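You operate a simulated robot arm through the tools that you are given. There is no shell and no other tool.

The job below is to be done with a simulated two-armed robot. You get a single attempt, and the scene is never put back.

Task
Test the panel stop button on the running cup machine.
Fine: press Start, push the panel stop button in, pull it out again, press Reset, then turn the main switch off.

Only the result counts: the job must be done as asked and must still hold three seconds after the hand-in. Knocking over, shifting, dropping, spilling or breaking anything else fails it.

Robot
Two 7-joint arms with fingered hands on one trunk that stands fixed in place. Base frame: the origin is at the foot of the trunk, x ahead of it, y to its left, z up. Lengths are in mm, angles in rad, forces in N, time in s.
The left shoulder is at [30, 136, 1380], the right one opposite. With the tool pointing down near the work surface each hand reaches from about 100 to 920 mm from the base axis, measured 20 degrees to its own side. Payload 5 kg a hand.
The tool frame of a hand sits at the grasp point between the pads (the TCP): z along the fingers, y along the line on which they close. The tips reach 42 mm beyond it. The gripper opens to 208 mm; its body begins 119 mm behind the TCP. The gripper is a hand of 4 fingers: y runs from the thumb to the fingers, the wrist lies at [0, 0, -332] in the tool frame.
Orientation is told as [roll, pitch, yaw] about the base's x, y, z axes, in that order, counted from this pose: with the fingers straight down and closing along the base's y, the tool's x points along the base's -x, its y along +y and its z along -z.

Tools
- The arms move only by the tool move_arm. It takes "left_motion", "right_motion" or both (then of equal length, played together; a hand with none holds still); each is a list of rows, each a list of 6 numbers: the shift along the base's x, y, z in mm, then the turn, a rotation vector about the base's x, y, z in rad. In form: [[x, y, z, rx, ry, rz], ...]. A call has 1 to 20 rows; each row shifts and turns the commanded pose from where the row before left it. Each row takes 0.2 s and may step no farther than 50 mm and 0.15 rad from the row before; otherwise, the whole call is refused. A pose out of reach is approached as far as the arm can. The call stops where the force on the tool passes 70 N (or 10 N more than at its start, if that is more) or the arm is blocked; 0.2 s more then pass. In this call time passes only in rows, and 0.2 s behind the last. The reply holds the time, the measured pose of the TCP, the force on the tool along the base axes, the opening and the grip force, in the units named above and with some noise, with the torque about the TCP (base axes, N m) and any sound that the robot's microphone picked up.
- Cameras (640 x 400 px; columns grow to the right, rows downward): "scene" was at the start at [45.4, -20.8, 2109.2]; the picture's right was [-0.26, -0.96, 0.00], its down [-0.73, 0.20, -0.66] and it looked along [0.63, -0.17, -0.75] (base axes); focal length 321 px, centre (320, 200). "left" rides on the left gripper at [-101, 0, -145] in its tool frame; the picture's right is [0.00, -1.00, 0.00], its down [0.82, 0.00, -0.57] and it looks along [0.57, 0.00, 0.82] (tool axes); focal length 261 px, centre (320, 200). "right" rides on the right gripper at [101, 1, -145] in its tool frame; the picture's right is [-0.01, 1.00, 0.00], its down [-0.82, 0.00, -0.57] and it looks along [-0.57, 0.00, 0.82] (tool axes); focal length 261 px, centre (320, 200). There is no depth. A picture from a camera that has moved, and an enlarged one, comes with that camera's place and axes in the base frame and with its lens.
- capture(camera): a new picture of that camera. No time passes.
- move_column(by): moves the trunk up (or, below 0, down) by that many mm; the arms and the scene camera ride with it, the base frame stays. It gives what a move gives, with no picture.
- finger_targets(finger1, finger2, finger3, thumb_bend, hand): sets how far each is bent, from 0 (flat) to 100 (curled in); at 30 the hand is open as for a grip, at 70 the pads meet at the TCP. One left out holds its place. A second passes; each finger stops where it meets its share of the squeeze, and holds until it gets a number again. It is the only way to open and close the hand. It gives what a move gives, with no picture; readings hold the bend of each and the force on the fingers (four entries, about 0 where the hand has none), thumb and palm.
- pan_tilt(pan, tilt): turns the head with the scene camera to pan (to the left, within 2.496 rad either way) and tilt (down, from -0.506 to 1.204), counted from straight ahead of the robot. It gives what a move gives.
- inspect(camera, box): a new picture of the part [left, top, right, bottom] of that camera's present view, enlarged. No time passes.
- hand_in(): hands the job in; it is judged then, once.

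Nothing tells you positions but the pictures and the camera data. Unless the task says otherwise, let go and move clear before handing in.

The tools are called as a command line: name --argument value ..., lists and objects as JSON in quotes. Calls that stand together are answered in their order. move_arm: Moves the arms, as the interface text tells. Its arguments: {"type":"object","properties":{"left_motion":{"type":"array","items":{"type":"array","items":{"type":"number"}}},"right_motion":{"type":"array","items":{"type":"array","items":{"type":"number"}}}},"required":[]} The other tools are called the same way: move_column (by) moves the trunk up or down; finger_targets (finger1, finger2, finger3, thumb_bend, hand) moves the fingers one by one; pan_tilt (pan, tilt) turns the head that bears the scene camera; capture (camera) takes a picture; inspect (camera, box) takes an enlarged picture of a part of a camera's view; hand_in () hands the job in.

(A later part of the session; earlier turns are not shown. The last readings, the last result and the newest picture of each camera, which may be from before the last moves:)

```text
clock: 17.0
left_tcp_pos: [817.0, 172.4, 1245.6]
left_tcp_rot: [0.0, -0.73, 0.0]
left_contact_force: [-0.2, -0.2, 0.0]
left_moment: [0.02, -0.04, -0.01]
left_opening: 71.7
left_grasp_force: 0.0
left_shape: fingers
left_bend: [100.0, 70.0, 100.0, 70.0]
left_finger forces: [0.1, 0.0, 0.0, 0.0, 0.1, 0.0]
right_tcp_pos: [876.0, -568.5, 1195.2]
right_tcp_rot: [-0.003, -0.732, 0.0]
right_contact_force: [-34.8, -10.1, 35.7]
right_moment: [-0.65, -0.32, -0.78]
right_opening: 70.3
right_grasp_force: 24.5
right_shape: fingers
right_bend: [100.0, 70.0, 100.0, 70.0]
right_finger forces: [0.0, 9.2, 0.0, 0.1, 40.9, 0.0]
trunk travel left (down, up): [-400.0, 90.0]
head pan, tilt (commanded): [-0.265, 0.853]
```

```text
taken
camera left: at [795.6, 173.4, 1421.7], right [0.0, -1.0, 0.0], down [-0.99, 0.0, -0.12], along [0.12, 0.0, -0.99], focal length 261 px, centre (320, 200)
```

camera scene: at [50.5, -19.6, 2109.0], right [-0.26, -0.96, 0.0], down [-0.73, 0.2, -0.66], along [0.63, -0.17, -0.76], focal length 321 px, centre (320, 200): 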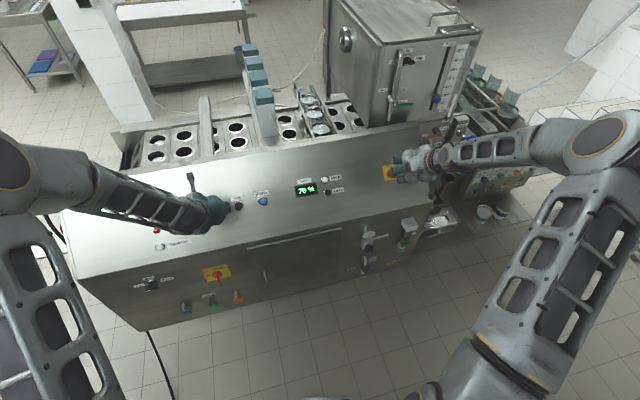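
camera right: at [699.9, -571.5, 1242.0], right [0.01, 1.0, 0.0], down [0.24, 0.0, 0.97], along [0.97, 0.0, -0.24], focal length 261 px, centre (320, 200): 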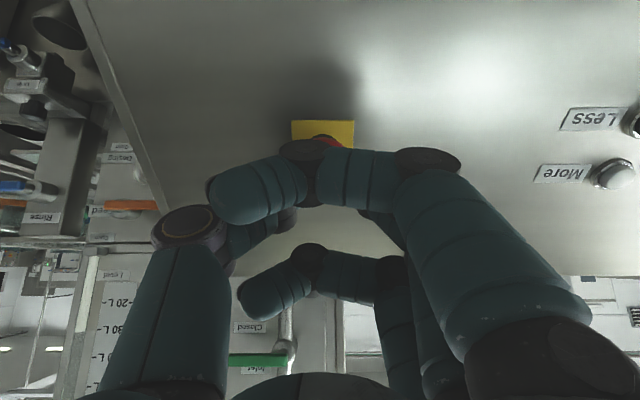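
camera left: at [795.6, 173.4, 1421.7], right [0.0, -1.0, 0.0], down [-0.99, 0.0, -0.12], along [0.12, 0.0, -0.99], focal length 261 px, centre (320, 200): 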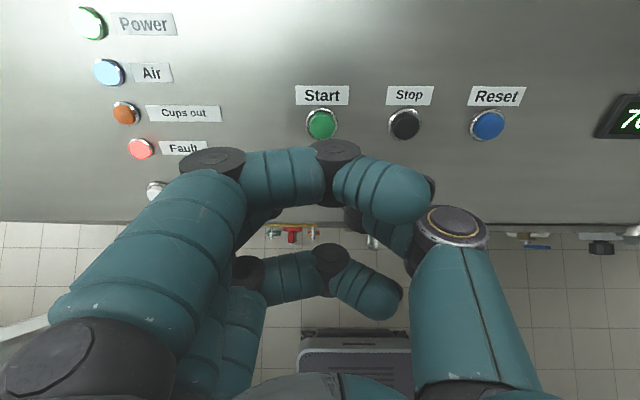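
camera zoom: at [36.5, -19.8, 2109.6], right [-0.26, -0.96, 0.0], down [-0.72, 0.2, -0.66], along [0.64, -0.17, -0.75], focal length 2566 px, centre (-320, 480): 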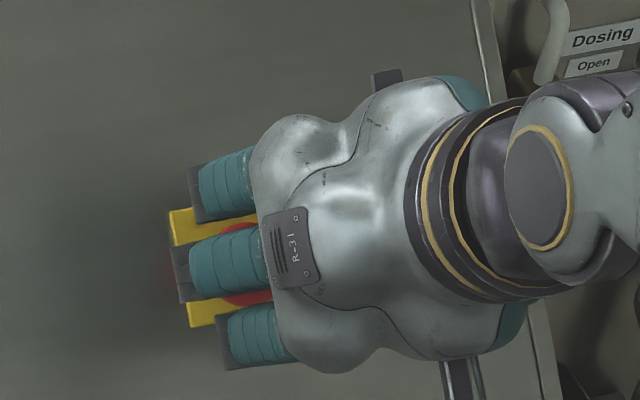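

The Fault lamp is now lit, so the stop button has gone in. I back off and check that it stays latched and that the conveyor has stopped.

move_arm --right_motion '[[-2.66, 0, 3, 0, 0, 0], [-6.6, 0, 7.5, 0, 0, 0], [-20, 0, 22.4, 0, 0, 0], [-26.6, 0, 30, 0, 0, 0]]'

capture --camera "right"

inspect --camera "right" --box '[240, 70, 400, 170]'

inspect --camera "left" --box '[60, 0, 220, 100]'

inspect --camera "left" --box '[60, 80, 220, 180]'

inspect --camera "scene" --box '[110, 30, 350, 180]'

```text
clock: 18.0
left_tcp_pos: [820.1, 172.5, 1243.6]
left_tcp_rot: [0.0, -0.728, -0.001]
left_contact_force: [-0.9, 0.3, 0.8]
left_moment: [-0.06, -0.06, -0.04]
left_opening: 71.8
left_grasp_force: 0.0
left_shape: fingers
left_bend: [100.0, 70.0, 100.0, 70.0]
left_finger forces: [0.0, 0.1, 0.0, 0.1, 0.0, 0.0]
right_tcp_pos: [819.9, -567.4, 1252.3]
right_tcp_rot: [0.003, -0.725, 0.0]
right_contact_force: [-1.0, 1.4, 0.1]
right_moment: [-0.07, -0.07, -0.05]
right_opening: 71.3
right_grasp_force: 0.1
right_shape: fingers
right_bend: [100.0, 70.0, 100.0, 70.0]
right_finger forces: [0.0, 0.1, 0.0, 0.1, 0.0, 0.0]
trunk travel left (down, up): [-400.0, 90.0]
head pan, tilt (commanded): [-0.265, 0.853]
```

```text
taken
camera right: at [649.4, -566.3, 1293.5], right [0.0, 1.0, 0.0], down [0.23, 0.0, 0.97], along [0.97, 0.0, -0.23], focal length 261 px, centre (320, 200)
```

right: 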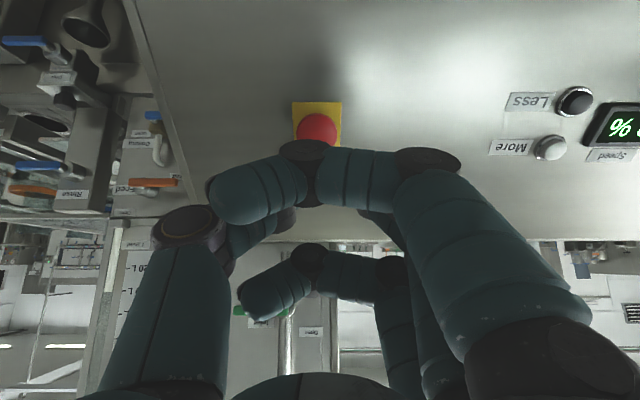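

```text
4.00 times, centred on (320, 120) of right
camera zoom: at [649.4, -566.3, 1293.5], right [0.0, 1.0, 0.0], down [0.23, 0.0, 0.97], along [0.97, 0.0, -0.23], focal length 1043 px, centre (320, 520)
```

zoom: 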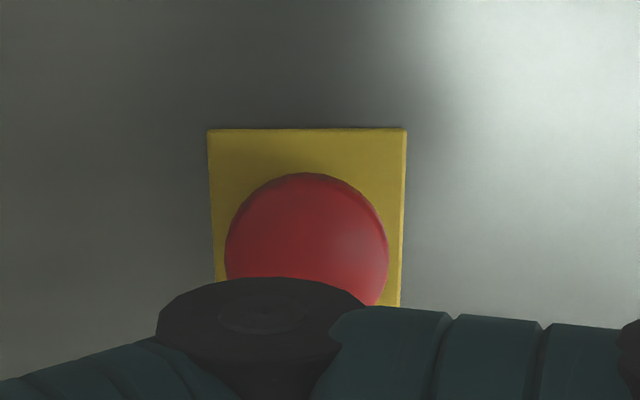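

```text
4.00 times, centred on (140, 50) of left
camera zoom: at [799.0, 173.4, 1419.5], right [0.0, -1.0, 0.0], down [-0.99, 0.0, -0.12], along [0.12, 0.0, -0.99], focal length 1043 px, centre (1040, 800)
```

zoom: 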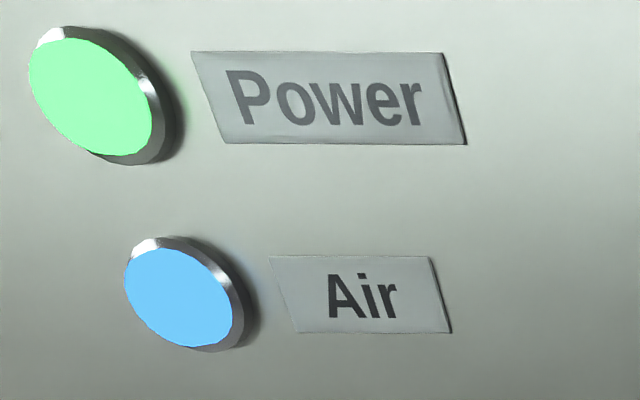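

```text
4.00 times, centred on (140, 130) of left
camera zoom: at [799.0, 173.4, 1419.5], right [0.0, -1.0, 0.0], down [-0.99, 0.0, -0.12], along [0.12, 0.0, -0.99], focal length 1043 px, centre (1040, 480)
```

zoom: 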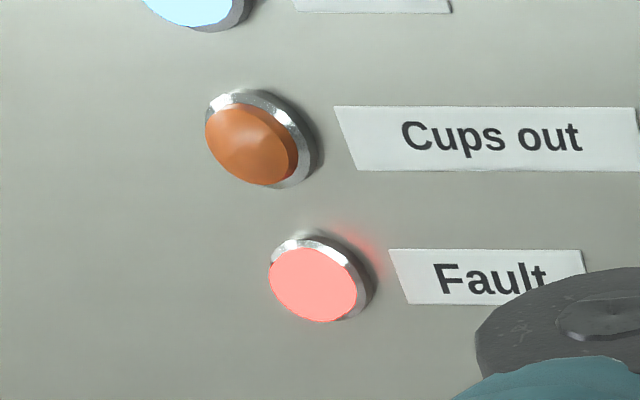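

```text
2.67 times, centred on (230, 105) of scene
camera zoom: at [42.3, -20.7, 2109.3], right [-0.26, -0.96, 0.0], down [-0.73, 0.2, -0.66], along [0.64, -0.17, -0.75], focal length 855 px, centre (560, 453)
```

zoom: 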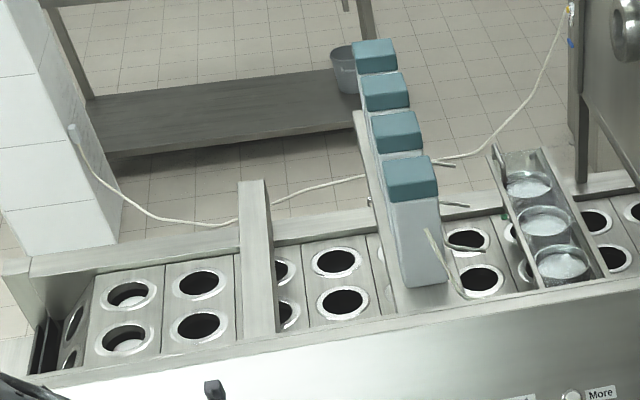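

Fault stays lit and the button is in. Now I open thumb and middle finger of the right hand to straddle the red head, and move in alongside it.

finger_targets --hand "right" --finger2 46 --thumb_bend 46

inspect --camera "scene" --box '[110, 30, 350, 180]'

move_arm --right_motion '[[3.7, -2.5, 3.3, 0, 0, 0], [13.3, 0, -15, 0, 0, 0], [13.3, 0, -15, 0, 0, 0], [13.3, 0, -15, 0, 0, 0]]'

capture --camera "right"

inspect --camera "scene" --box '[360, 140, 440, 190]'

```text
clock: 19.0
left_tcp_pos: [822.3, 170.2, 1243.0]
left_tcp_rot: [0.0, -0.726, -0.001]
left_contact_force: [-0.4, 0.3, 0.1]
left_moment: [-0.02, -0.03, 0.02]
left_opening: 71.6
left_grasp_force: 0.0
left_shape: fingers
left_bend: [100.0, 70.0, 100.0, 70.0]
left_finger forces: [0.0, 0.1, 0.1, 0.0, 0.0, 0.1]
right_tcp_pos: [821.7, -568.4, 1252.2]
right_tcp_rot: [0.0, -0.728, -0.001]
right_contact_force: [-0.4, 0.0, -0.2]
right_moment: [0.0, -0.02, 0.01]
right_opening: 88.1
right_grasp_force: 0.1
right_shape: fingers
right_bend: [100.0, 46.0, 100.0, 46.0]
right_finger forces: [0.0, 0.0, 0.1, 0.0, 0.1, 0.0]
trunk travel left (down, up): [-400.0, 90.0]
head pan, tilt (commanded): [-0.265, 0.853]
```

```text
2.67 times, centred on (230, 105) of scene
camera zoom: at [44.4, -20.9, 2109.3], right [-0.26, -0.96, 0.0], down [-0.73, 0.2, -0.66], along [0.63, -0.17, -0.75], focal length 855 px, centre (560, 453)
```

zoom: 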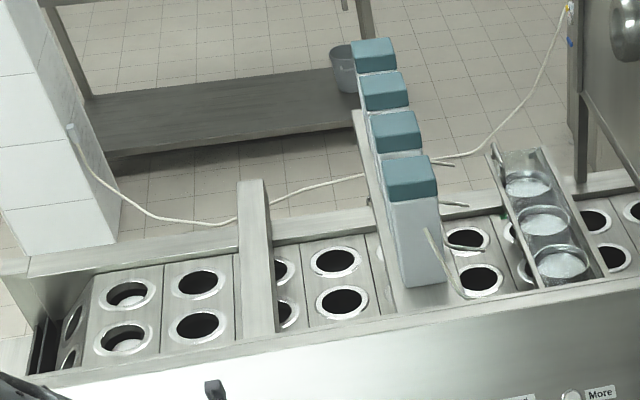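

```text
clock: 20.0
left_tcp_pos: [823.3, 169.4, 1240.9]
left_tcp_rot: [0.001, -0.725, 0.0]
left_contact_force: [0.8, -0.3, -0.2]
left_moment: [0.02, 0.01, 0.02]
left_opening: 71.6
left_grasp_force: 0.1
left_shape: fingers
left_bend: [100.0, 70.0, 100.0, 70.0]
left_finger forces: [0.0, 0.1, 0.0, 0.1, 0.1, 0.1]
right_tcp_pos: [868.8, -573.7, 1211.8]
right_tcp_rot: [0.001, -0.725, -0.001]
right_contact_force: [0.8, -0.3, 0.2]
right_moment: [0.03, 0.03, 0.04]
right_opening: 88.3
right_grasp_force: 0.1
right_shape: fingers
right_bend: [100.0, 46.0, 100.0, 46.0]
right_finger forces: [0.0, 0.0, 0.0, 0.0, 0.0, 0.0]
trunk travel left (down, up): [-400.0, 90.0]
head pan, tilt (commanded): [-0.265, 0.853]
```

```text
taken
camera right: at [696.9, -570.7, 1252.7], right [0.0, 1.0, 0.0], down [0.24, 0.0, 0.97], along [0.97, 0.0, -0.24], focal length 261 px, centre (320, 200)
```

right: 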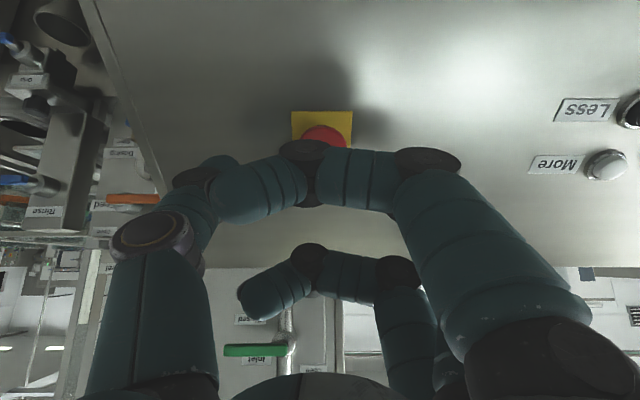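

```text
8.00 times, centred on (400, 165) of scene
camera zoom: at [46.6, -21.2, 2109.1], right [-0.26, -0.96, 0.0], down [-0.73, 0.2, -0.66], along [0.63, -0.17, -0.75], focal length 2566 px, centre (-320, 480)
```

zoom: 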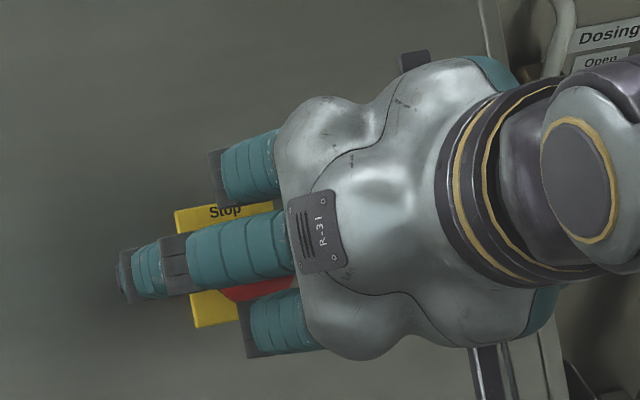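

The conveyor has stopped. The hand sits slightly upslope and a few mm off in y, so I correct that and continue down alongside the head.

move_arm --right_motion '[[-3.4, 3, -3, 0, 0, 0], [8, 0, -9, 0, 0, 0], [8, 0, -9, 0, 0, 0]]'

inspect --camera "scene" --box '[360, 140, 440, 190]'

inspect --camera "right" --box '[160, 80, 480, 280]'

```text
clock: 20.8
left_tcp_pos: [821.9, 170.1, 1242.9]
left_tcp_rot: [0.0, -0.727, -0.001]
left_contact_force: [0.6, 0.5, -0.1]
left_moment: [0.01, 0.02, -0.04]
left_opening: 71.4
left_grasp_force: 0.1
left_shape: fingers
left_bend: [100.0, 70.0, 100.0, 70.0]
left_finger forces: [0.1, 0.0, 0.0, 0.0, 0.0, 0.0]
right_tcp_pos: [880.3, -569.4, 1189.3]
right_tcp_rot: [0.0, -0.727, -0.001]
right_contact_force: [-0.2, -0.6, -0.2]
right_moment: [0.01, 0.04, -0.01]
right_opening: 88.2
right_grasp_force: 0.0
right_shape: fingers
right_bend: [100.0, 46.0, 100.0, 46.0]
right_finger forces: [0.0, 0.0, 0.0, 0.0, 0.0, 0.0]
trunk travel left (down, up): [-400.0, 90.0]
head pan, tilt (commanded): [-0.265, 0.853]
```

```text
8.00 times, centred on (400, 165) of scene
camera zoom: at [45.8, -21.2, 2109.2], right [-0.26, -0.96, 0.0], down [-0.73, 0.2, -0.66], along [0.63, -0.17, -0.75], focal length 2566 px, centre (-320, 480)
```

zoom: 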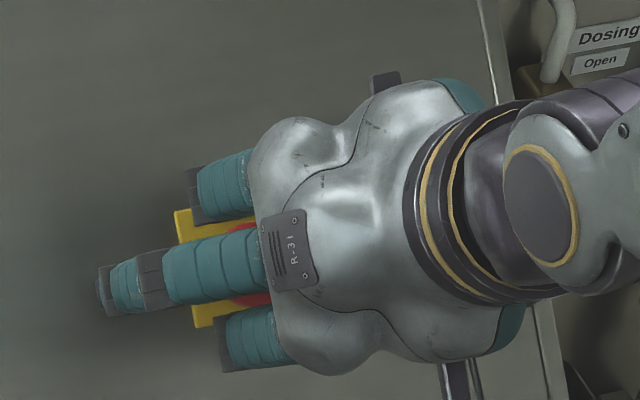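

```text
2.00 times, centred on (320, 180) of right
camera zoom: at [709.4, -567.4, 1230.8], right [0.0, 1.0, 0.0], down [0.23, 0.0, 0.97], along [0.97, 0.0, -0.23], focal length 521 px, centre (320, 240)
```

zoom: 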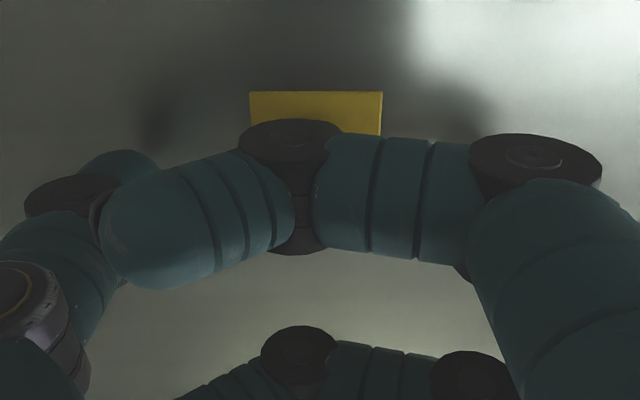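

Now it is centred over the head. I step in slowly, watching the finger forces for contact with the panel.

move_arm --right_motion '[[2.66, 0, -3, 0, 0, 0], [2.66, 0, -3, 0, 0, 0]]'

inspect --camera "right" --box '[160, 80, 480, 280]'

```text
clock: 21.4
left_tcp_pos: [822.2, 170.8, 1242.8]
left_tcp_rot: [0.0, -0.727, -0.002]
left_contact_force: [0.3, -0.1, -0.4]
left_moment: [0.02, -0.01, 0.0]
left_opening: 71.4
left_grasp_force: 0.1
left_shape: fingers
left_bend: [100.0, 70.0, 100.0, 70.0]
left_finger forces: [0.0, 0.1, 0.0, 0.1, 0.0, 0.0]
right_tcp_pos: [885.9, -568.3, 1185.3]
right_tcp_rot: [0.002, -0.727, -0.003]
right_contact_force: [0.7, 0.1, 0.4]
right_moment: [0.03, 0.0, 0.01]
right_opening: 88.1
right_grasp_force: 0.0
right_shape: fingers
right_bend: [100.0, 46.0, 100.0, 46.0]
right_finger forces: [0.0, 0.0, 0.1, 0.0, 0.1, 0.1]
trunk travel left (down, up): [-400.0, 90.0]
head pan, tilt (commanded): [-0.265, 0.853]
```

```text
2.00 times, centred on (320, 180) of right
camera zoom: at [714.8, -566.7, 1225.2], right [0.0, 1.0, 0.0], down [0.23, 0.0, 0.97], along [0.97, 0.0, -0.23], focal length 521 px, centre (320, 240)
```

zoom: 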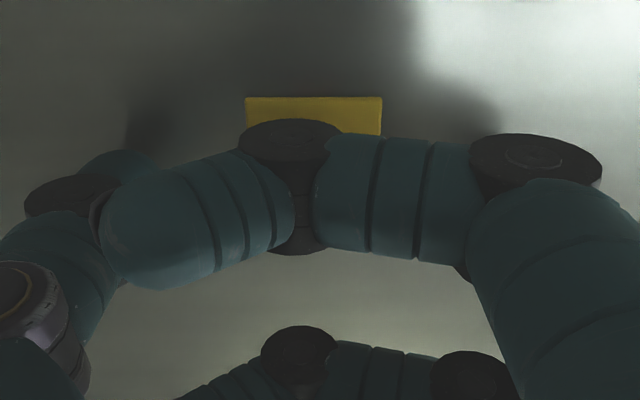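

Still free of contact; 5 mm more, then I close thumb and finger on the head.

move_arm --right_motion '[[1.66, -1, -1.87, 0, 0, 0], [1.66, 0, -1.87, 0, 0, 0]]'

finger_targets --hand "right" --finger2 58 --thumb_bend 58

inspect --camera "right" --box '[160, 80, 480, 280]'

inspect --camera "scene" --box '[360, 140, 440, 190]'

```text
clock: 22.0
left_tcp_pos: [821.4, 171.5, 1242.7]
left_tcp_rot: [-0.001, -0.726, 0.0]
left_contact_force: [-0.2, 0.0, 0.9]
left_moment: [0.03, -0.02, -0.01]
left_opening: 71.5
left_grasp_force: 0.1
left_shape: fingers
left_bend: [100.0, 70.0, 100.0, 70.0]
left_finger forces: [0.0, 0.0, 0.0, 0.0, 0.0, 0.0]
right_tcp_pos: [889.3, -568.6, 1182.1]
right_tcp_rot: [0.0, -0.726, 0.0]
right_contact_force: [-0.5, -0.1, 0.9]
right_moment: [0.02, 0.0, 0.01]
right_opening: 88.2
right_grasp_force: 0.1
right_shape: fingers
right_bend: [100.0, 46.0, 100.0, 46.0]
right_finger forces: [0.1, 0.1, 0.0, 0.1, 0.1, 0.1]
trunk travel left (down, up): [-400.0, 90.0]
head pan, tilt (commanded): [-0.265, 0.853]
```

```text
clock: 23.0
left_tcp_pos: [822.0, 170.8, 1243.0]
left_tcp_rot: [-0.002, -0.725, -0.001]
left_contact_force: [0.2, 1.3, -0.3]
left_moment: [0.0, 0.01, -0.03]
left_opening: 71.6
left_grasp_force: 0.1
left_shape: fingers
left_bend: [100.0, 70.0, 100.0, 70.0]
left_finger forces: [0.0, 0.0, 0.0, 0.0, 0.1, 0.1]
right_tcp_pos: [889.5, -568.8, 1180.4]
right_tcp_rot: [0.0, -0.726, -0.003]
right_contact_force: [1.3, -0.5, -0.1]
right_moment: [-0.01, -0.05, 0.0]
right_opening: 79.1
right_grasp_force: 0.1
right_shape: fingers
right_bend: [100.0, 57.0, 100.0, 57.0]
right_finger forces: [0.1, 0.0, 0.1, 0.1, 0.1, 0.1]
trunk travel left (down, up): [-400.0, 90.0]
head pan, tilt (commanded): [-0.265, 0.853]
```

```text
2.00 times, centred on (320, 180) of right
camera zoom: at [717.8, -567.3, 1221.5], right [0.0, 1.0, 0.0], down [0.23, 0.0, 0.97], along [0.97, 0.0, -0.23], focal length 521 px, centre (320, 240)
```

zoom: 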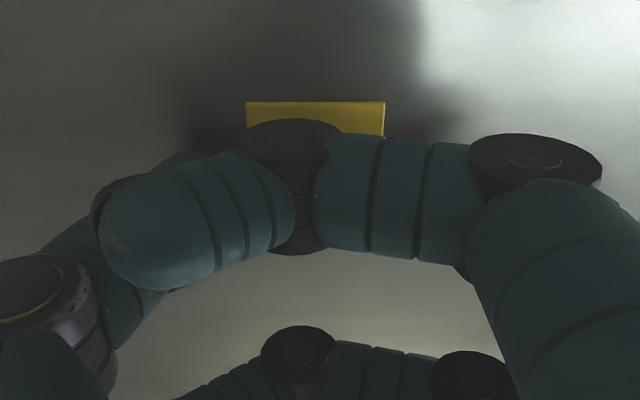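

```text
8.00 times, centred on (400, 165) of scene
camera zoom: at [45.4, -20.9, 2109.2], right [-0.26, -0.96, 0.0], down [-0.73, 0.2, -0.66], along [0.63, -0.17, -0.75], focal length 2566 px, centre (-320, 480)
```

zoom: 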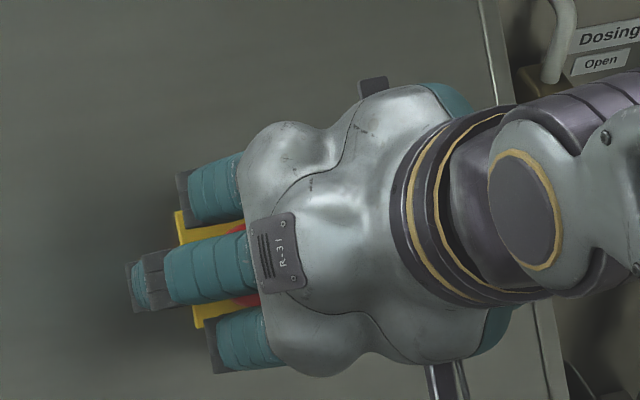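

Bends reached 57 without squeezing anything; I close further until the fingers grip.

finger_targets --hand "right" --finger2 72 --thumb_bend 72

inspect --camera "right" --box '[160, 80, 480, 280]'

inspect --camera "scene" --box '[360, 140, 440, 190]'

```text
clock: 24.0
left_tcp_pos: [821.4, 168.9, 1241.3]
left_tcp_rot: [0.001, -0.727, -0.002]
left_contact_force: [0.4, -0.3, -0.1]
left_moment: [0.04, -0.02, 0.04]
left_opening: 71.7
left_grasp_force: 0.0
left_shape: fingers
left_bend: [100.0, 70.0, 100.0, 70.0]
left_finger forces: [0.1, 0.1, 0.0, 0.1, 0.0, 0.1]
right_tcp_pos: [889.0, -571.3, 1181.4]
right_tcp_rot: [-0.001, -0.726, 0.0]
right_contact_force: [1.8, -14.7, 2.2]
right_moment: [-0.16, -0.08, -0.11]
right_opening: 74.4
right_grasp_force: 18.1
right_shape: fingers
right_bend: [100.0, 61.0, 100.0, 66.0]
right_finger forces: [0.1, 10.6, 0.0, 0.0, 25.4, 0.0]
trunk travel left (down, up): [-400.0, 90.0]
head pan, tilt (commanded): [-0.265, 0.853]
```

```text
2.00 times, centred on (320, 180) of right
camera zoom: at [717.6, -569.8, 1221.3], right [0.01, 1.0, 0.0], down [0.23, 0.0, 0.97], along [0.97, 0.0, -0.23], focal length 521 px, centre (320, 240)
```

zoom: 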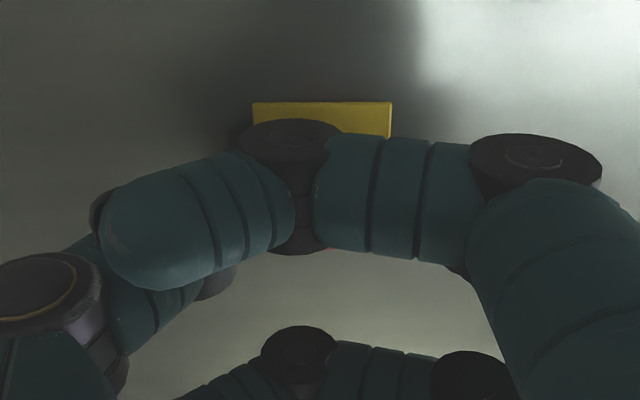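

```text
8.00 times, centred on (400, 165) of scene
camera zoom: at [45.5, -22.7, 2109.2], right [-0.26, -0.96, 0.0], down [-0.73, 0.2, -0.66], along [0.63, -0.17, -0.75], focal length 2566 px, centre (-320, 480)
```

zoom: 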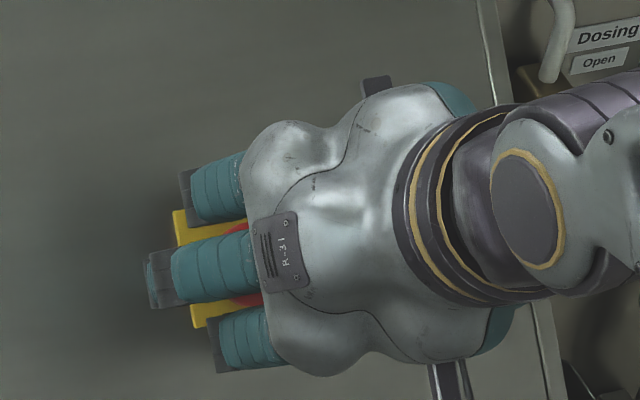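

It is gripped (finger 11 N, thumb 25 N), a bit unbalanced in y. I shift 2 mm to balance and pull outward along the panel normal.

move_arm --right_motion '[[0, 2, 0, 0, 0, 0], [-2, 0, 2.24, 0, 0, 0], [-2, 0, 2.24, 0, 0, 0]]'

```text
clock: 24.8
left_tcp_pos: [822.1, 169.6, 1242.8]
left_tcp_rot: [0.002, -0.725, -0.003]
left_contact_force: [-1.0, 0.4, 0.0]
left_moment: [0.02, -0.02, 0.01]
left_opening: 71.8
left_grasp_force: 0.1
left_shape: fingers
left_bend: [100.0, 70.0, 100.0, 70.0]
left_finger forces: [0.0, 0.0, 0.0, 0.1, 0.1, 0.0]
right_tcp_pos: [883.1, -570.2, 1185.6]
right_tcp_rot: [0.001, -0.725, -0.001]
right_contact_force: [4.7, -20.4, -0.7]
right_moment: [-0.44, -0.14, -0.27]
right_opening: 74.7
right_grasp_force: 18.2
right_shape: fingers
right_bend: [100.0, 62.0, 100.0, 66.0]
right_finger forces: [0.0, 8.1, 0.1, 0.0, 28.4, 0.1]
trunk travel left (down, up): [-400.0, 90.0]
head pan, tilt (commanded): [-0.265, 0.853]
```

Little resistance so far, and the y shift went the wrong way for balance; I ease back -4 mm in y and keep pulling.

move_arm --right_motion '[[0, -4, 0, 0, 0, 0], [-2, 0, 2.24, 0, 0, 0], [-2, 0, 2.24, 0, 0, 0]]'

inspect --camera "scene" --box '[360, 140, 440, 190]'

inspect --camera "right" --box '[160, 80, 480, 280]'

```text
clock: 25.6
left_tcp_pos: [823.9, 169.5, 1242.8]
left_tcp_rot: [0.002, -0.726, -0.001]
left_contact_force: [-0.3, -0.1, 0.7]
left_moment: [0.01, 0.05, 0.0]
left_opening: 71.7
left_grasp_force: 0.0
left_shape: fingers
left_bend: [100.0, 70.0, 100.0, 70.0]
left_finger forces: [0.0, 0.1, 0.0, 0.0, 0.0, 0.1]
right_tcp_pos: [883.2, -570.1, 1187.2]
right_tcp_rot: [0.002, -0.724, -0.003]
right_contact_force: [15.4, -11.2, -14.3]
right_moment: [-0.12, -0.11, -0.11]
right_opening: 74.4
right_grasp_force: 14.0
right_shape: fingers
right_bend: [100.0, 62.0, 100.0, 66.0]
right_finger forces: [0.1, 8.4, 0.0, 0.0, 19.7, 0.0]
trunk travel left (down, up): [-400.0, 90.0]
head pan, tilt (commanded): [-0.265, 0.853]
```

```text
8.00 times, centred on (400, 165) of scene
camera zoom: at [49.0, -23.3, 2109.0], right [-0.26, -0.96, 0.0], down [-0.73, 0.2, -0.66], along [0.63, -0.17, -0.76], focal length 2566 px, centre (-320, 480)
```

zoom: 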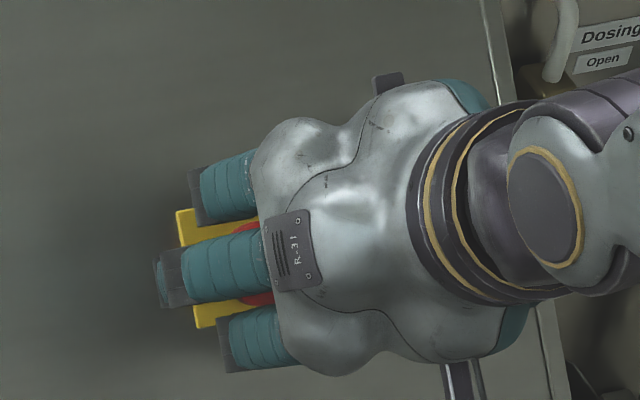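

```text
2.00 times, centred on (320, 180) of right
camera zoom: at [711.8, -569.9, 1228.2], right [0.0, 1.0, 0.01], down [0.24, -0.01, 0.97], along [0.97, 0.0, -0.24], focal length 521 px, centre (320, 240)
```

zoom: 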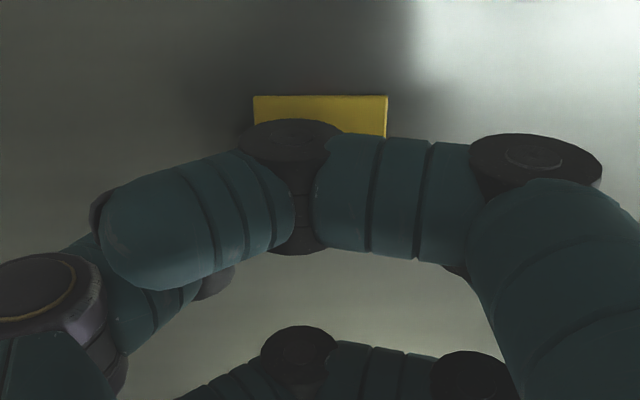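

Pull resistance is now 21 N with the grip holding; I keep pulling.

move_arm --right_motion '[[-2, 0, 2.24, 0, 0, 0], [-2, 0, 2.24, 0, 0, 0]]'

```text
clock: 26.2
left_tcp_pos: [824.3, 169.3, 1241.0]
left_tcp_rot: [0.001, -0.723, -0.001]
left_contact_force: [0.6, 0.4, -0.5]
left_moment: [-0.02, 0.02, 0.04]
left_opening: 71.6
left_grasp_force: 0.1
left_shape: fingers
left_bend: [100.0, 70.0, 100.0, 70.0]
left_finger forces: [0.0, 0.0, 0.0, 0.1, 0.0, 0.0]
right_tcp_pos: [878.2, -571.5, 1191.8]
right_tcp_rot: [0.001, -0.724, -0.004]
right_contact_force: [12.4, -10.1, -14.1]
right_moment: [-0.09, 0.01, -0.15]
right_opening: 74.3
right_grasp_force: 14.3
right_shape: fingers
right_bend: [100.0, 61.0, 100.0, 66.0]
right_finger forces: [0.0, 9.4, 0.0, 0.0, 18.6, 0.0]
trunk travel left (down, up): [-400.0, 90.0]
head pan, tilt (commanded): [-0.265, 0.853]
```

The hand moved another 6 mm at steady force. I check whether the button came with it.

inspect --camera "scene" --box '[360, 140, 440, 190]'

inspect --camera "right" --box '[160, 80, 480, 280]'

inspect --camera "left" --box '[60, 80, 220, 180]'

```text
8.00 times, centred on (400, 165) of scene
camera zoom: at [48.6, -23.2, 2109.1], right [-0.26, -0.96, 0.0], down [-0.73, 0.2, -0.66], along [0.63, -0.17, -0.75], focal length 2566 px, centre (-320, 480)
```

zoom: 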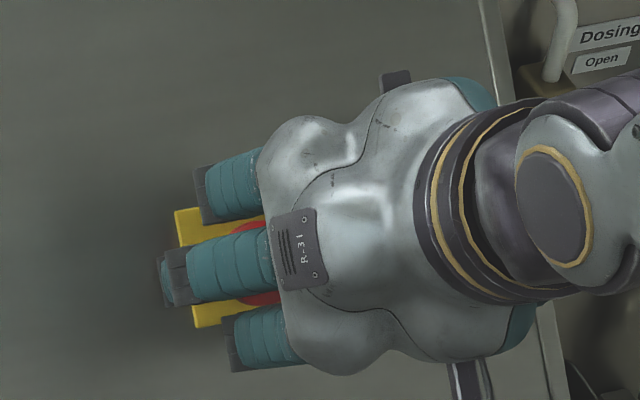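

```text
2.00 times, centred on (320, 180) of right
camera zoom: at [707.4, -570.7, 1232.6], right [0.0, 1.0, 0.0], down [0.24, -0.01, 0.97], along [0.97, 0.0, -0.24], focal length 521 px, centre (320, 240)
```

zoom: 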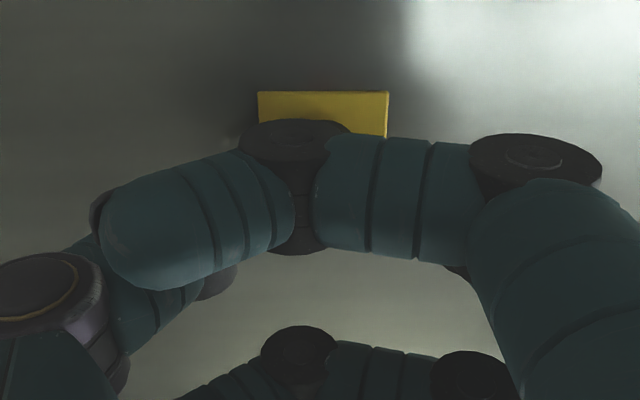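

```text
4.00 times, centred on (140, 130) of left
camera zoom: at [803.4, 170.8, 1416.9], right [0.0, -1.0, 0.0], down [-0.99, 0.0, -0.12], along [0.12, 0.0, -0.99], focal length 1043 px, centre (1040, 480)
```

zoom: 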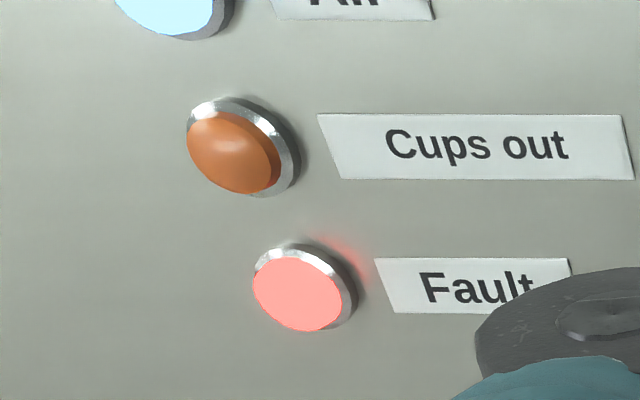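

Unclear from the view, so I continue the pull and watch the force.

move_arm --right_motion '[[-2, 0, 2.24, 0, 0, 0], [-2, 0, 2.24, 0, 0, 0]]'

```text
clock: 26.8
left_tcp_pos: [820.6, 169.7, 1242.5]
left_tcp_rot: [0.001, -0.725, -0.003]
left_contact_force: [0.1, 0.0, -0.1]
left_moment: [0.0, -0.02, 0.04]
left_opening: 71.3
left_grasp_force: 0.1
left_shape: fingers
left_bend: [100.0, 70.0, 100.0, 70.0]
left_finger forces: [0.0, 0.0, 0.0, 0.0, 0.0, 0.0]
right_tcp_pos: [871.8, -572.7, 1199.7]
right_tcp_rot: [0.001, -0.726, -0.002]
right_contact_force: [-3.6, -9.7, -0.3]
right_moment: [-0.35, 0.03, -0.31]
right_opening: 73.4
right_grasp_force: 11.5
right_shape: fingers
right_bend: [100.0, 61.0, 100.0, 67.0]
right_finger forces: [0.1, 7.5, 0.1, 0.0, 15.4, 0.1]
trunk travel left (down, up): [-400.0, 90.0]
head pan, tilt (commanded): [-0.265, 0.853]
```

The resistance vanished—either the button popped out or the fingers slipped off. I open, back away and look.

finger_targets --hand "right" --finger2 44 --thumb_bend 44

move_arm --right_motion '[[-13.3, 0, 15, 0, 0, 0], [-20, 0, 22.4, 0, 0, 0], [-26.6, 0, 30, 0, 0, 0]]'

capture --camera "right"

inspect --camera "right" --box '[240, 70, 400, 170]'

inspect --camera "scene" --box '[360, 140, 440, 190]'

```text
clock: 27.8
left_tcp_pos: [821.8, 170.9, 1243.1]
left_tcp_rot: [0.0, -0.726, -0.002]
left_contact_force: [-0.1, 0.5, -0.4]
left_moment: [0.04, -0.02, 0.02]
left_opening: 71.6
left_grasp_force: 0.2
left_shape: fingers
left_bend: [100.0, 70.0, 100.0, 70.0]
left_finger forces: [0.1, 0.0, 0.1, 0.0, 0.0, 0.0]
right_tcp_pos: [874.5, -569.8, 1197.6]
right_tcp_rot: [-0.001, -0.726, 0.0]
right_contact_force: [-0.1, 0.1, -0.4]
right_moment: [0.03, 0.02, -0.01]
right_opening: 90.3
right_grasp_force: 0.0
right_shape: fingers
right_bend: [100.0, 44.0, 100.0, 44.0]
right_finger forces: [0.0, 0.1, 0.0, 0.0, 0.0, 0.0]
trunk travel left (down, up): [-400.0, 90.0]
head pan, tilt (commanded): [-0.265, 0.853]
```

```text
clock: 28.6
left_tcp_pos: [819.8, 171.1, 1243.0]
left_tcp_rot: [0.001, -0.727, -0.001]
left_contact_force: [-0.8, 1.0, 1.3]
left_moment: [-0.04, -0.07, -0.01]
left_opening: 71.5
left_grasp_force: 0.1
left_shape: fingers
left_bend: [100.0, 70.0, 100.0, 70.0]
left_finger forces: [0.0, 0.0, 0.0, 0.0, 0.1, 0.0]
right_tcp_pos: [810.6, -568.3, 1267.7]
right_tcp_rot: [-0.001, -0.725, 0.0]
right_contact_force: [-1.5, 0.1, -0.2]
right_moment: [-0.11, -0.11, -0.08]
right_opening: 89.7
right_grasp_force: 0.0
right_shape: fingers
right_bend: [100.0, 44.0, 100.0, 44.0]
right_finger forces: [0.1, 0.0, 0.1, 0.1, 0.0, 0.0]
trunk travel left (down, up): [-400.0, 90.0]
head pan, tilt (commanded): [-0.265, 0.853]
```

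```text
taken
camera right: at [639.2, -568.0, 1308.6], right [0.0, 1.0, 0.0], down [0.23, 0.0, 0.97], along [0.97, 0.0, -0.23], focal length 261 px, centre (320, 200)
```

right: 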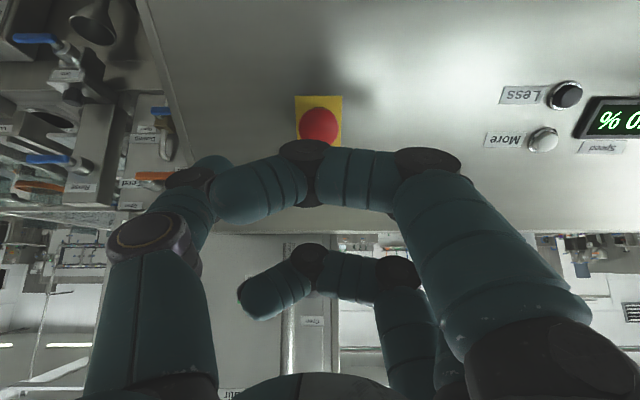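

```text
4.00 times, centred on (320, 120) of right
camera zoom: at [639.2, -568.0, 1308.6], right [0.0, 1.0, 0.0], down [0.23, 0.0, 0.97], along [0.97, 0.0, -0.23], focal length 1043 px, centre (320, 520)
```

zoom: 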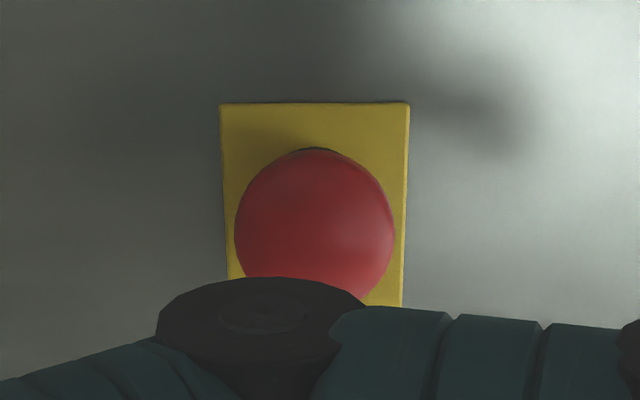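

```text
8.00 times, centred on (400, 165) of scene
camera zoom: at [41.8, -20.1, 2109.4], right [-0.26, -0.96, 0.0], down [-0.73, 0.2, -0.66], along [0.64, -0.17, -0.75], focal length 2566 px, centre (-320, 480)
```

zoom: 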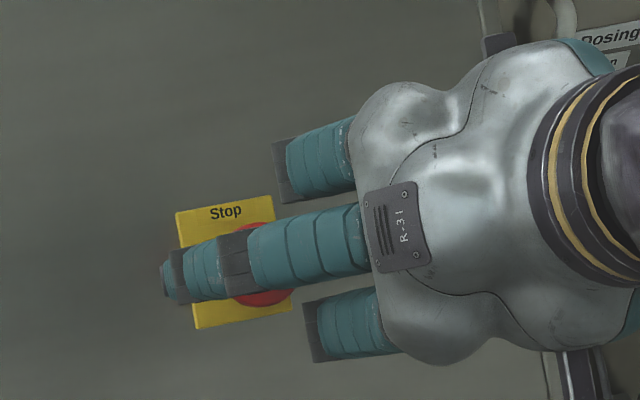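

A sliver of the black collar shows again, hinting it is out, but I want a clear view. I move the right hand aside so the scene camera can see the button.

move_arm --right_motion '[[-20, -25, 25, 0, 0, 0], [-20, -25, 25, 0, 0, 0], [-20, -25, 20, 0, 0, 0], [-20, -25, 20, 0, 0, 0]]'

inspect --camera "scene" --box '[360, 145, 440, 195]'

capture --camera "right"

```text
clock: 29.6
left_tcp_pos: [819.9, 171.3, 1244.5]
left_tcp_rot: [0.002, -0.728, 0.002]
left_contact_force: [-0.9, 0.3, 1.1]
left_moment: [0.04, -0.06, 0.0]
left_opening: 71.4
left_grasp_force: 0.0
left_shape: fingers
left_bend: [100.0, 70.0, 100.0, 70.0]
left_finger forces: [0.0, 0.0, 0.0, 0.1, 0.0, 0.1]
right_tcp_pos: [732.8, -670.5, 1356.1]
right_tcp_rot: [0.001, -0.728, 0.001]
right_contact_force: [0.2, 0.2, -0.4]
right_moment: [-0.06, -0.09, -0.02]
right_opening: 90.2
right_grasp_force: 0.0
right_shape: fingers
right_bend: [100.0, 44.0, 100.0, 44.0]
right_finger forces: [0.1, 0.0, 0.0, 0.0, 0.0, 0.0]
trunk travel left (down, up): [-400.0, 90.0]
head pan, tilt (commanded): [-0.265, 0.853]
```

```text
8.00 times, centred on (400, 170) of scene
camera zoom: at [41.2, -22.4, 2109.4], right [-0.26, -0.96, 0.0], down [-0.73, 0.2, -0.66], along [0.64, -0.17, -0.75], focal length 2566 px, centre (-320, 440)
```

zoom: 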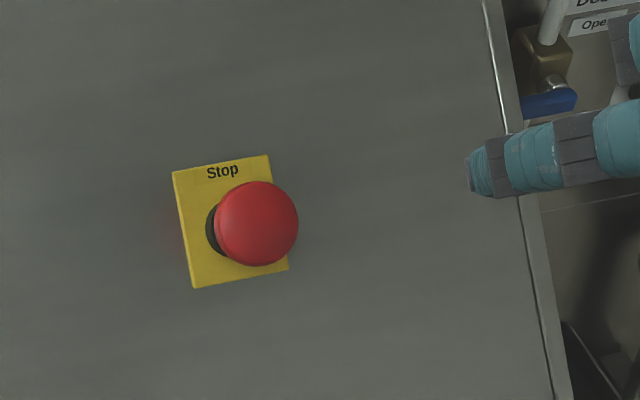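

```text
taken
camera right: at [560.7, -670.4, 1396.6], right [0.0, 1.0, 0.0], down [0.23, 0.0, 0.97], along [0.97, 0.0, -0.23], focal length 261 px, centre (320, 200)
```

right: 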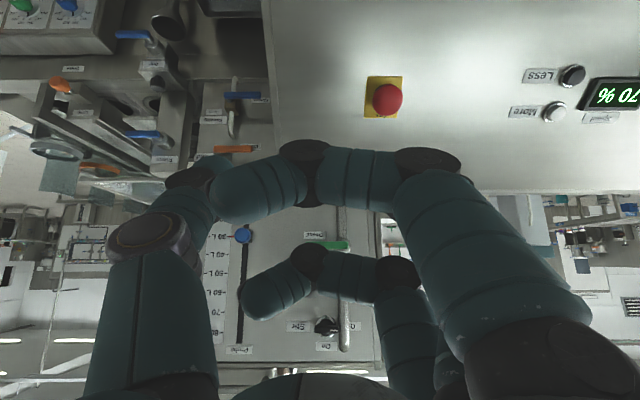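

The mushroom stands out from its plate again just as in the first picture, with its collar visible. Next comes Reset: I slide the left hand -190 mm in y to line up with it.

move_arm --left_motion '[[0, -38, 0, 0, 0, 0], [0, -38, 0, 0, 0, 0], [0, -38, 0, 0, 0, 0], [0, -38, 0, 0, 0, 0], [0, -38, 0, 0, 0, 0]]'

capture --camera "left"

inspect --camera "scene" --box '[140, 160, 300, 260]'

```text
clock: 30.8
left_tcp_pos: [820.7, -20.8, 1241.8]
left_tcp_rot: [0.003, -0.725, -0.001]
left_contact_force: [0.3, 0.8, -0.1]
left_moment: [-0.08, 0.05, -0.11]
left_opening: 71.8
left_grasp_force: 0.1
left_shape: fingers
left_bend: [100.0, 70.0, 100.0, 70.0]
left_finger forces: [0.0, 0.1, 0.0, 0.0, 0.0, 0.0]
right_tcp_pos: [734.8, -672.0, 1354.2]
right_tcp_rot: [0.002, -0.725, -0.001]
right_contact_force: [-0.1, -0.8, -0.5]
right_moment: [0.08, -0.1, 0.07]
right_opening: 90.0
right_grasp_force: 0.0
right_shape: fingers
right_bend: [100.0, 44.0, 100.0, 44.0]
right_finger forces: [0.0, 0.0, 0.0, 0.0, 0.1, 0.1]
trunk travel left (down, up): [-400.0, 90.0]
head pan, tilt (commanded): [-0.265, 0.853]
```

```text
taken
camera left: at [799.1, -19.5, 1417.1], right [0.0, -1.0, 0.0], down [-0.99, 0.0, -0.12], along [0.12, 0.0, -0.99], focal length 261 px, centre (320, 200)
```

left: 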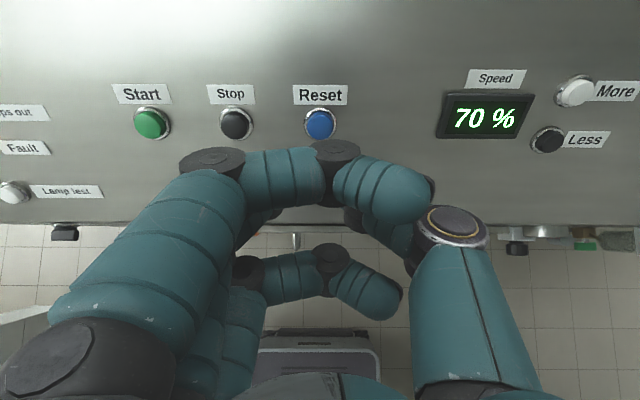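

```text
4.00 times, centred on (220, 210) of scene
camera zoom: at [45.3, -23.2, 2109.2], right [-0.26, -0.96, 0.0], down [-0.73, 0.2, -0.66], along [0.63, -0.17, -0.75], focal length 1283 px, centre (720, 160)
```

zoom: 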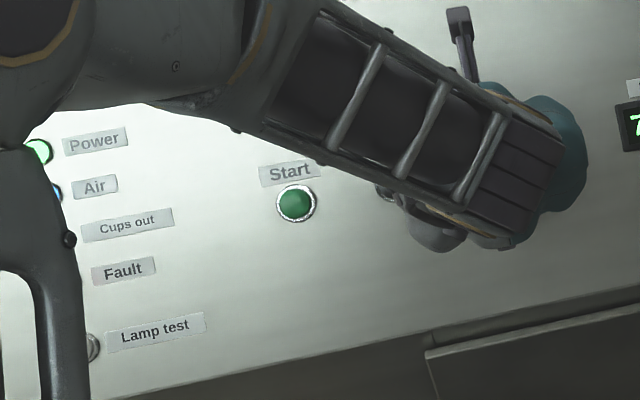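

Reset is centred under the left tip. I advance 82 mm and then push in small steps for the click.

move_arm --left_motion '[[13.6, 0, -15.4, 0, 0, 0], [13.6, 0, -15.4, 0, 0, 0], [13.6, 0, -15.4, 0, 0, 0], [13.6, 0, -15.4, 0, 0, 0]]'

capture --camera "left"

```text
clock: 31.8
left_tcp_pos: [877.1, -19.0, 1179.1]
left_tcp_rot: [0.002, -0.723, -0.001]
left_contact_force: [1.4, 0.2, 0.5]
left_moment: [0.03, 0.08, 0.03]
left_opening: 71.4
left_grasp_force: 0.0
left_shape: fingers
left_bend: [100.0, 70.0, 100.0, 70.0]
left_finger forces: [0.0, 0.0, 0.1, 0.0, 0.0, 0.0]
right_tcp_pos: [736.2, -671.0, 1353.5]
right_tcp_rot: [0.003, -0.723, -0.001]
right_contact_force: [0.2, 0.0, 0.5]
right_moment: [0.04, 0.01, 0.02]
right_opening: 89.9
right_grasp_force: 0.1
right_shape: fingers
right_bend: [100.0, 44.0, 100.0, 44.0]
right_finger forces: [0.0, 0.0, 0.0, 0.0, 0.0, 0.1]
trunk travel left (down, up): [-400.0, 90.0]
head pan, tilt (commanded): [-0.265, 0.853]
```

```text
taken
camera left: at [856.7, -17.9, 1354.8], right [0.0, -1.0, 0.0], down [-0.99, 0.0, -0.12], along [0.12, 0.0, -0.99], focal length 261 px, centre (320, 200)
```

left: 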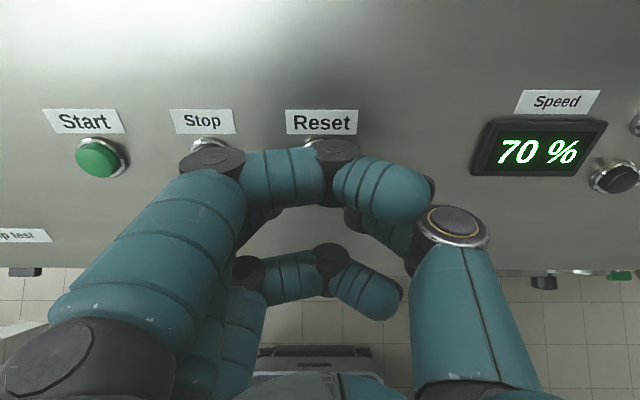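

move_arm --left_motion '[[1.99, 0, -2.24, 0, 0, 0], [1.99, 0, -2.24, 0, 0, 0], [1.99, 0, -2.24, 0, 0, 0]]'

```text
clock: 32.6
left_tcp_pos: [881.9, -18.6, 1174.1]
left_tcp_rot: [0.0, -0.726, -0.001]
left_contact_force: [-1.7, 0.1, 0.6]
left_moment: [0.01, 0.05, -0.04]
left_opening: 71.5
left_grasp_force: 1.2
left_shape: fingers
left_bend: [100.0, 70.0, 100.0, 70.0]
left_finger forces: [0.0, 2.1, 0.0, 0.1, 0.0, 0.0]
right_tcp_pos: [734.2, -671.1, 1355.5]
right_tcp_rot: [0.001, -0.724, -0.001]
right_contact_force: [-0.5, -1.2, -0.1]
right_moment: [-0.01, 0.0, -0.02]
right_opening: 90.1
right_grasp_force: 0.1
right_shape: fingers
right_bend: [100.0, 44.0, 100.0, 44.0]
right_finger forces: [0.1, 0.1, 0.1, 0.0, 0.1, 0.1]
trunk travel left (down, up): [-400.0, 90.0]
head pan, tilt (commanded): [-0.265, 0.853]
```

Contact has begun (2 N on the finger); a little further for the click.

move_arm --left_motion '[[1.99, 0, -2.24, 0, 0, 0], [1.33, 0, -1.5, 0, 0, 0]]'

```text
clock: 33.2
left_tcp_pos: [885.7, -19.2, 1171.2]
left_tcp_rot: [0.0, -0.726, -0.002]
left_contact_force: [-3.6, 0.5, 5.0]
left_moment: [0.07, -0.05, 0.04]
left_opening: 72.0
left_grasp_force: 2.9
left_shape: fingers
left_bend: [100.0, 70.0, 100.0, 70.0]
left_finger forces: [0.1, 6.6, 0.1, 0.1, 0.1, 0.0]
right_tcp_pos: [734.4, -671.5, 1355.1]
right_tcp_rot: [0.0, -0.726, -0.002]
right_contact_force: [0.1, -0.2, 0.1]
right_moment: [0.0, -0.02, 0.03]
right_opening: 90.0
right_grasp_force: 0.0
right_shape: fingers
right_bend: [100.0, 44.0, 100.0, 44.0]
right_finger forces: [0.0, 0.0, 0.0, 0.1, 0.0, 0.1]
trunk travel left (down, up): [-400.0, 90.0]
head pan, tilt (commanded): [-0.265, 0.853]
heard: click
```

Click heard at Reset. I back off, return the hand toward the Start position, and check that the Fault lamp has gone out.

move_arm --left_motion '[[-2, 0, 2.24, 0, 0, 0], [-13.3, 0, 15, 0, 0, 0], [-20, 0, 22.5, 0, 0, 0], [-26.6, 0, 30, 0, 0, 0], [-10, 40, 10, 0, 0, 0], [-10, 40, 10, 0, 0, 0], [-10, 40, 10, 0, 0, 0], [-10, 40, 10, 0, 0, 0], [-10, 40, 10, 0, 0, 0]]'

capture --camera "left"

inspect --camera "scene" --box '[110, 30, 350, 180]'

```text
clock: 35.2
left_tcp_pos: [771.7, 181.9, 1289.3]
left_tcp_rot: [-0.002, -0.726, -0.001]
left_contact_force: [-0.5, -0.6, 1.0]
left_moment: [0.05, -0.01, 0.03]
left_opening: 71.4
left_grasp_force: 0.1
left_shape: fingers
left_bend: [100.0, 70.0, 100.0, 70.0]
left_finger forces: [0.0, 0.0, 0.0, 0.1, 0.0, 0.0]
right_tcp_pos: [732.2, -669.9, 1357.7]
right_tcp_rot: [0.0, -0.726, 0.001]
right_contact_force: [-1.0, -0.2, 1.0]
right_moment: [0.0, -0.03, -0.01]
right_opening: 90.1
right_grasp_force: 0.1
right_shape: fingers
right_bend: [100.0, 44.0, 100.0, 44.0]
right_finger forces: [0.0, 0.1, 0.0, 0.0, 0.0, 0.0]
trunk travel left (down, up): [-400.0, 90.0]
head pan, tilt (commanded): [-0.265, 0.853]
```

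```text
taken
camera left: at [751.0, 183.9, 1464.3], right [0.0, -1.0, 0.0], down [-0.99, 0.0, -0.12], along [0.12, 0.0, -0.99], focal length 261 px, centre (320, 200)
```

left: 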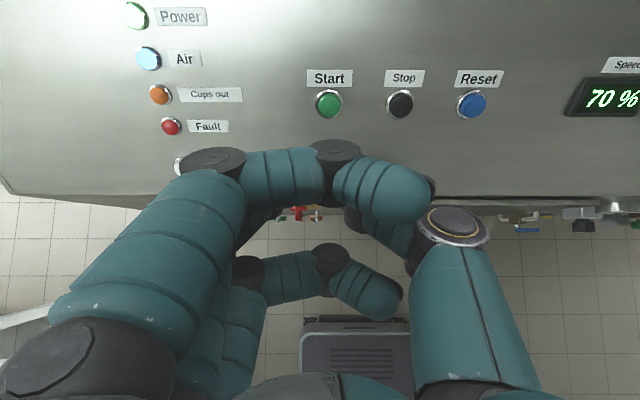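

```text
2.67 times, centred on (230, 105) of scene
camera zoom: at [43.6, -18.5, 2109.3], right [-0.26, -0.96, 0.0], down [-0.73, 0.2, -0.66], along [0.63, -0.17, -0.75], focal length 855 px, centre (560, 453)
```

zoom: 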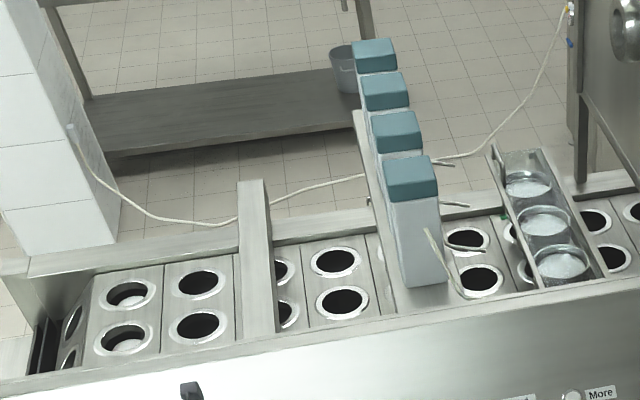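

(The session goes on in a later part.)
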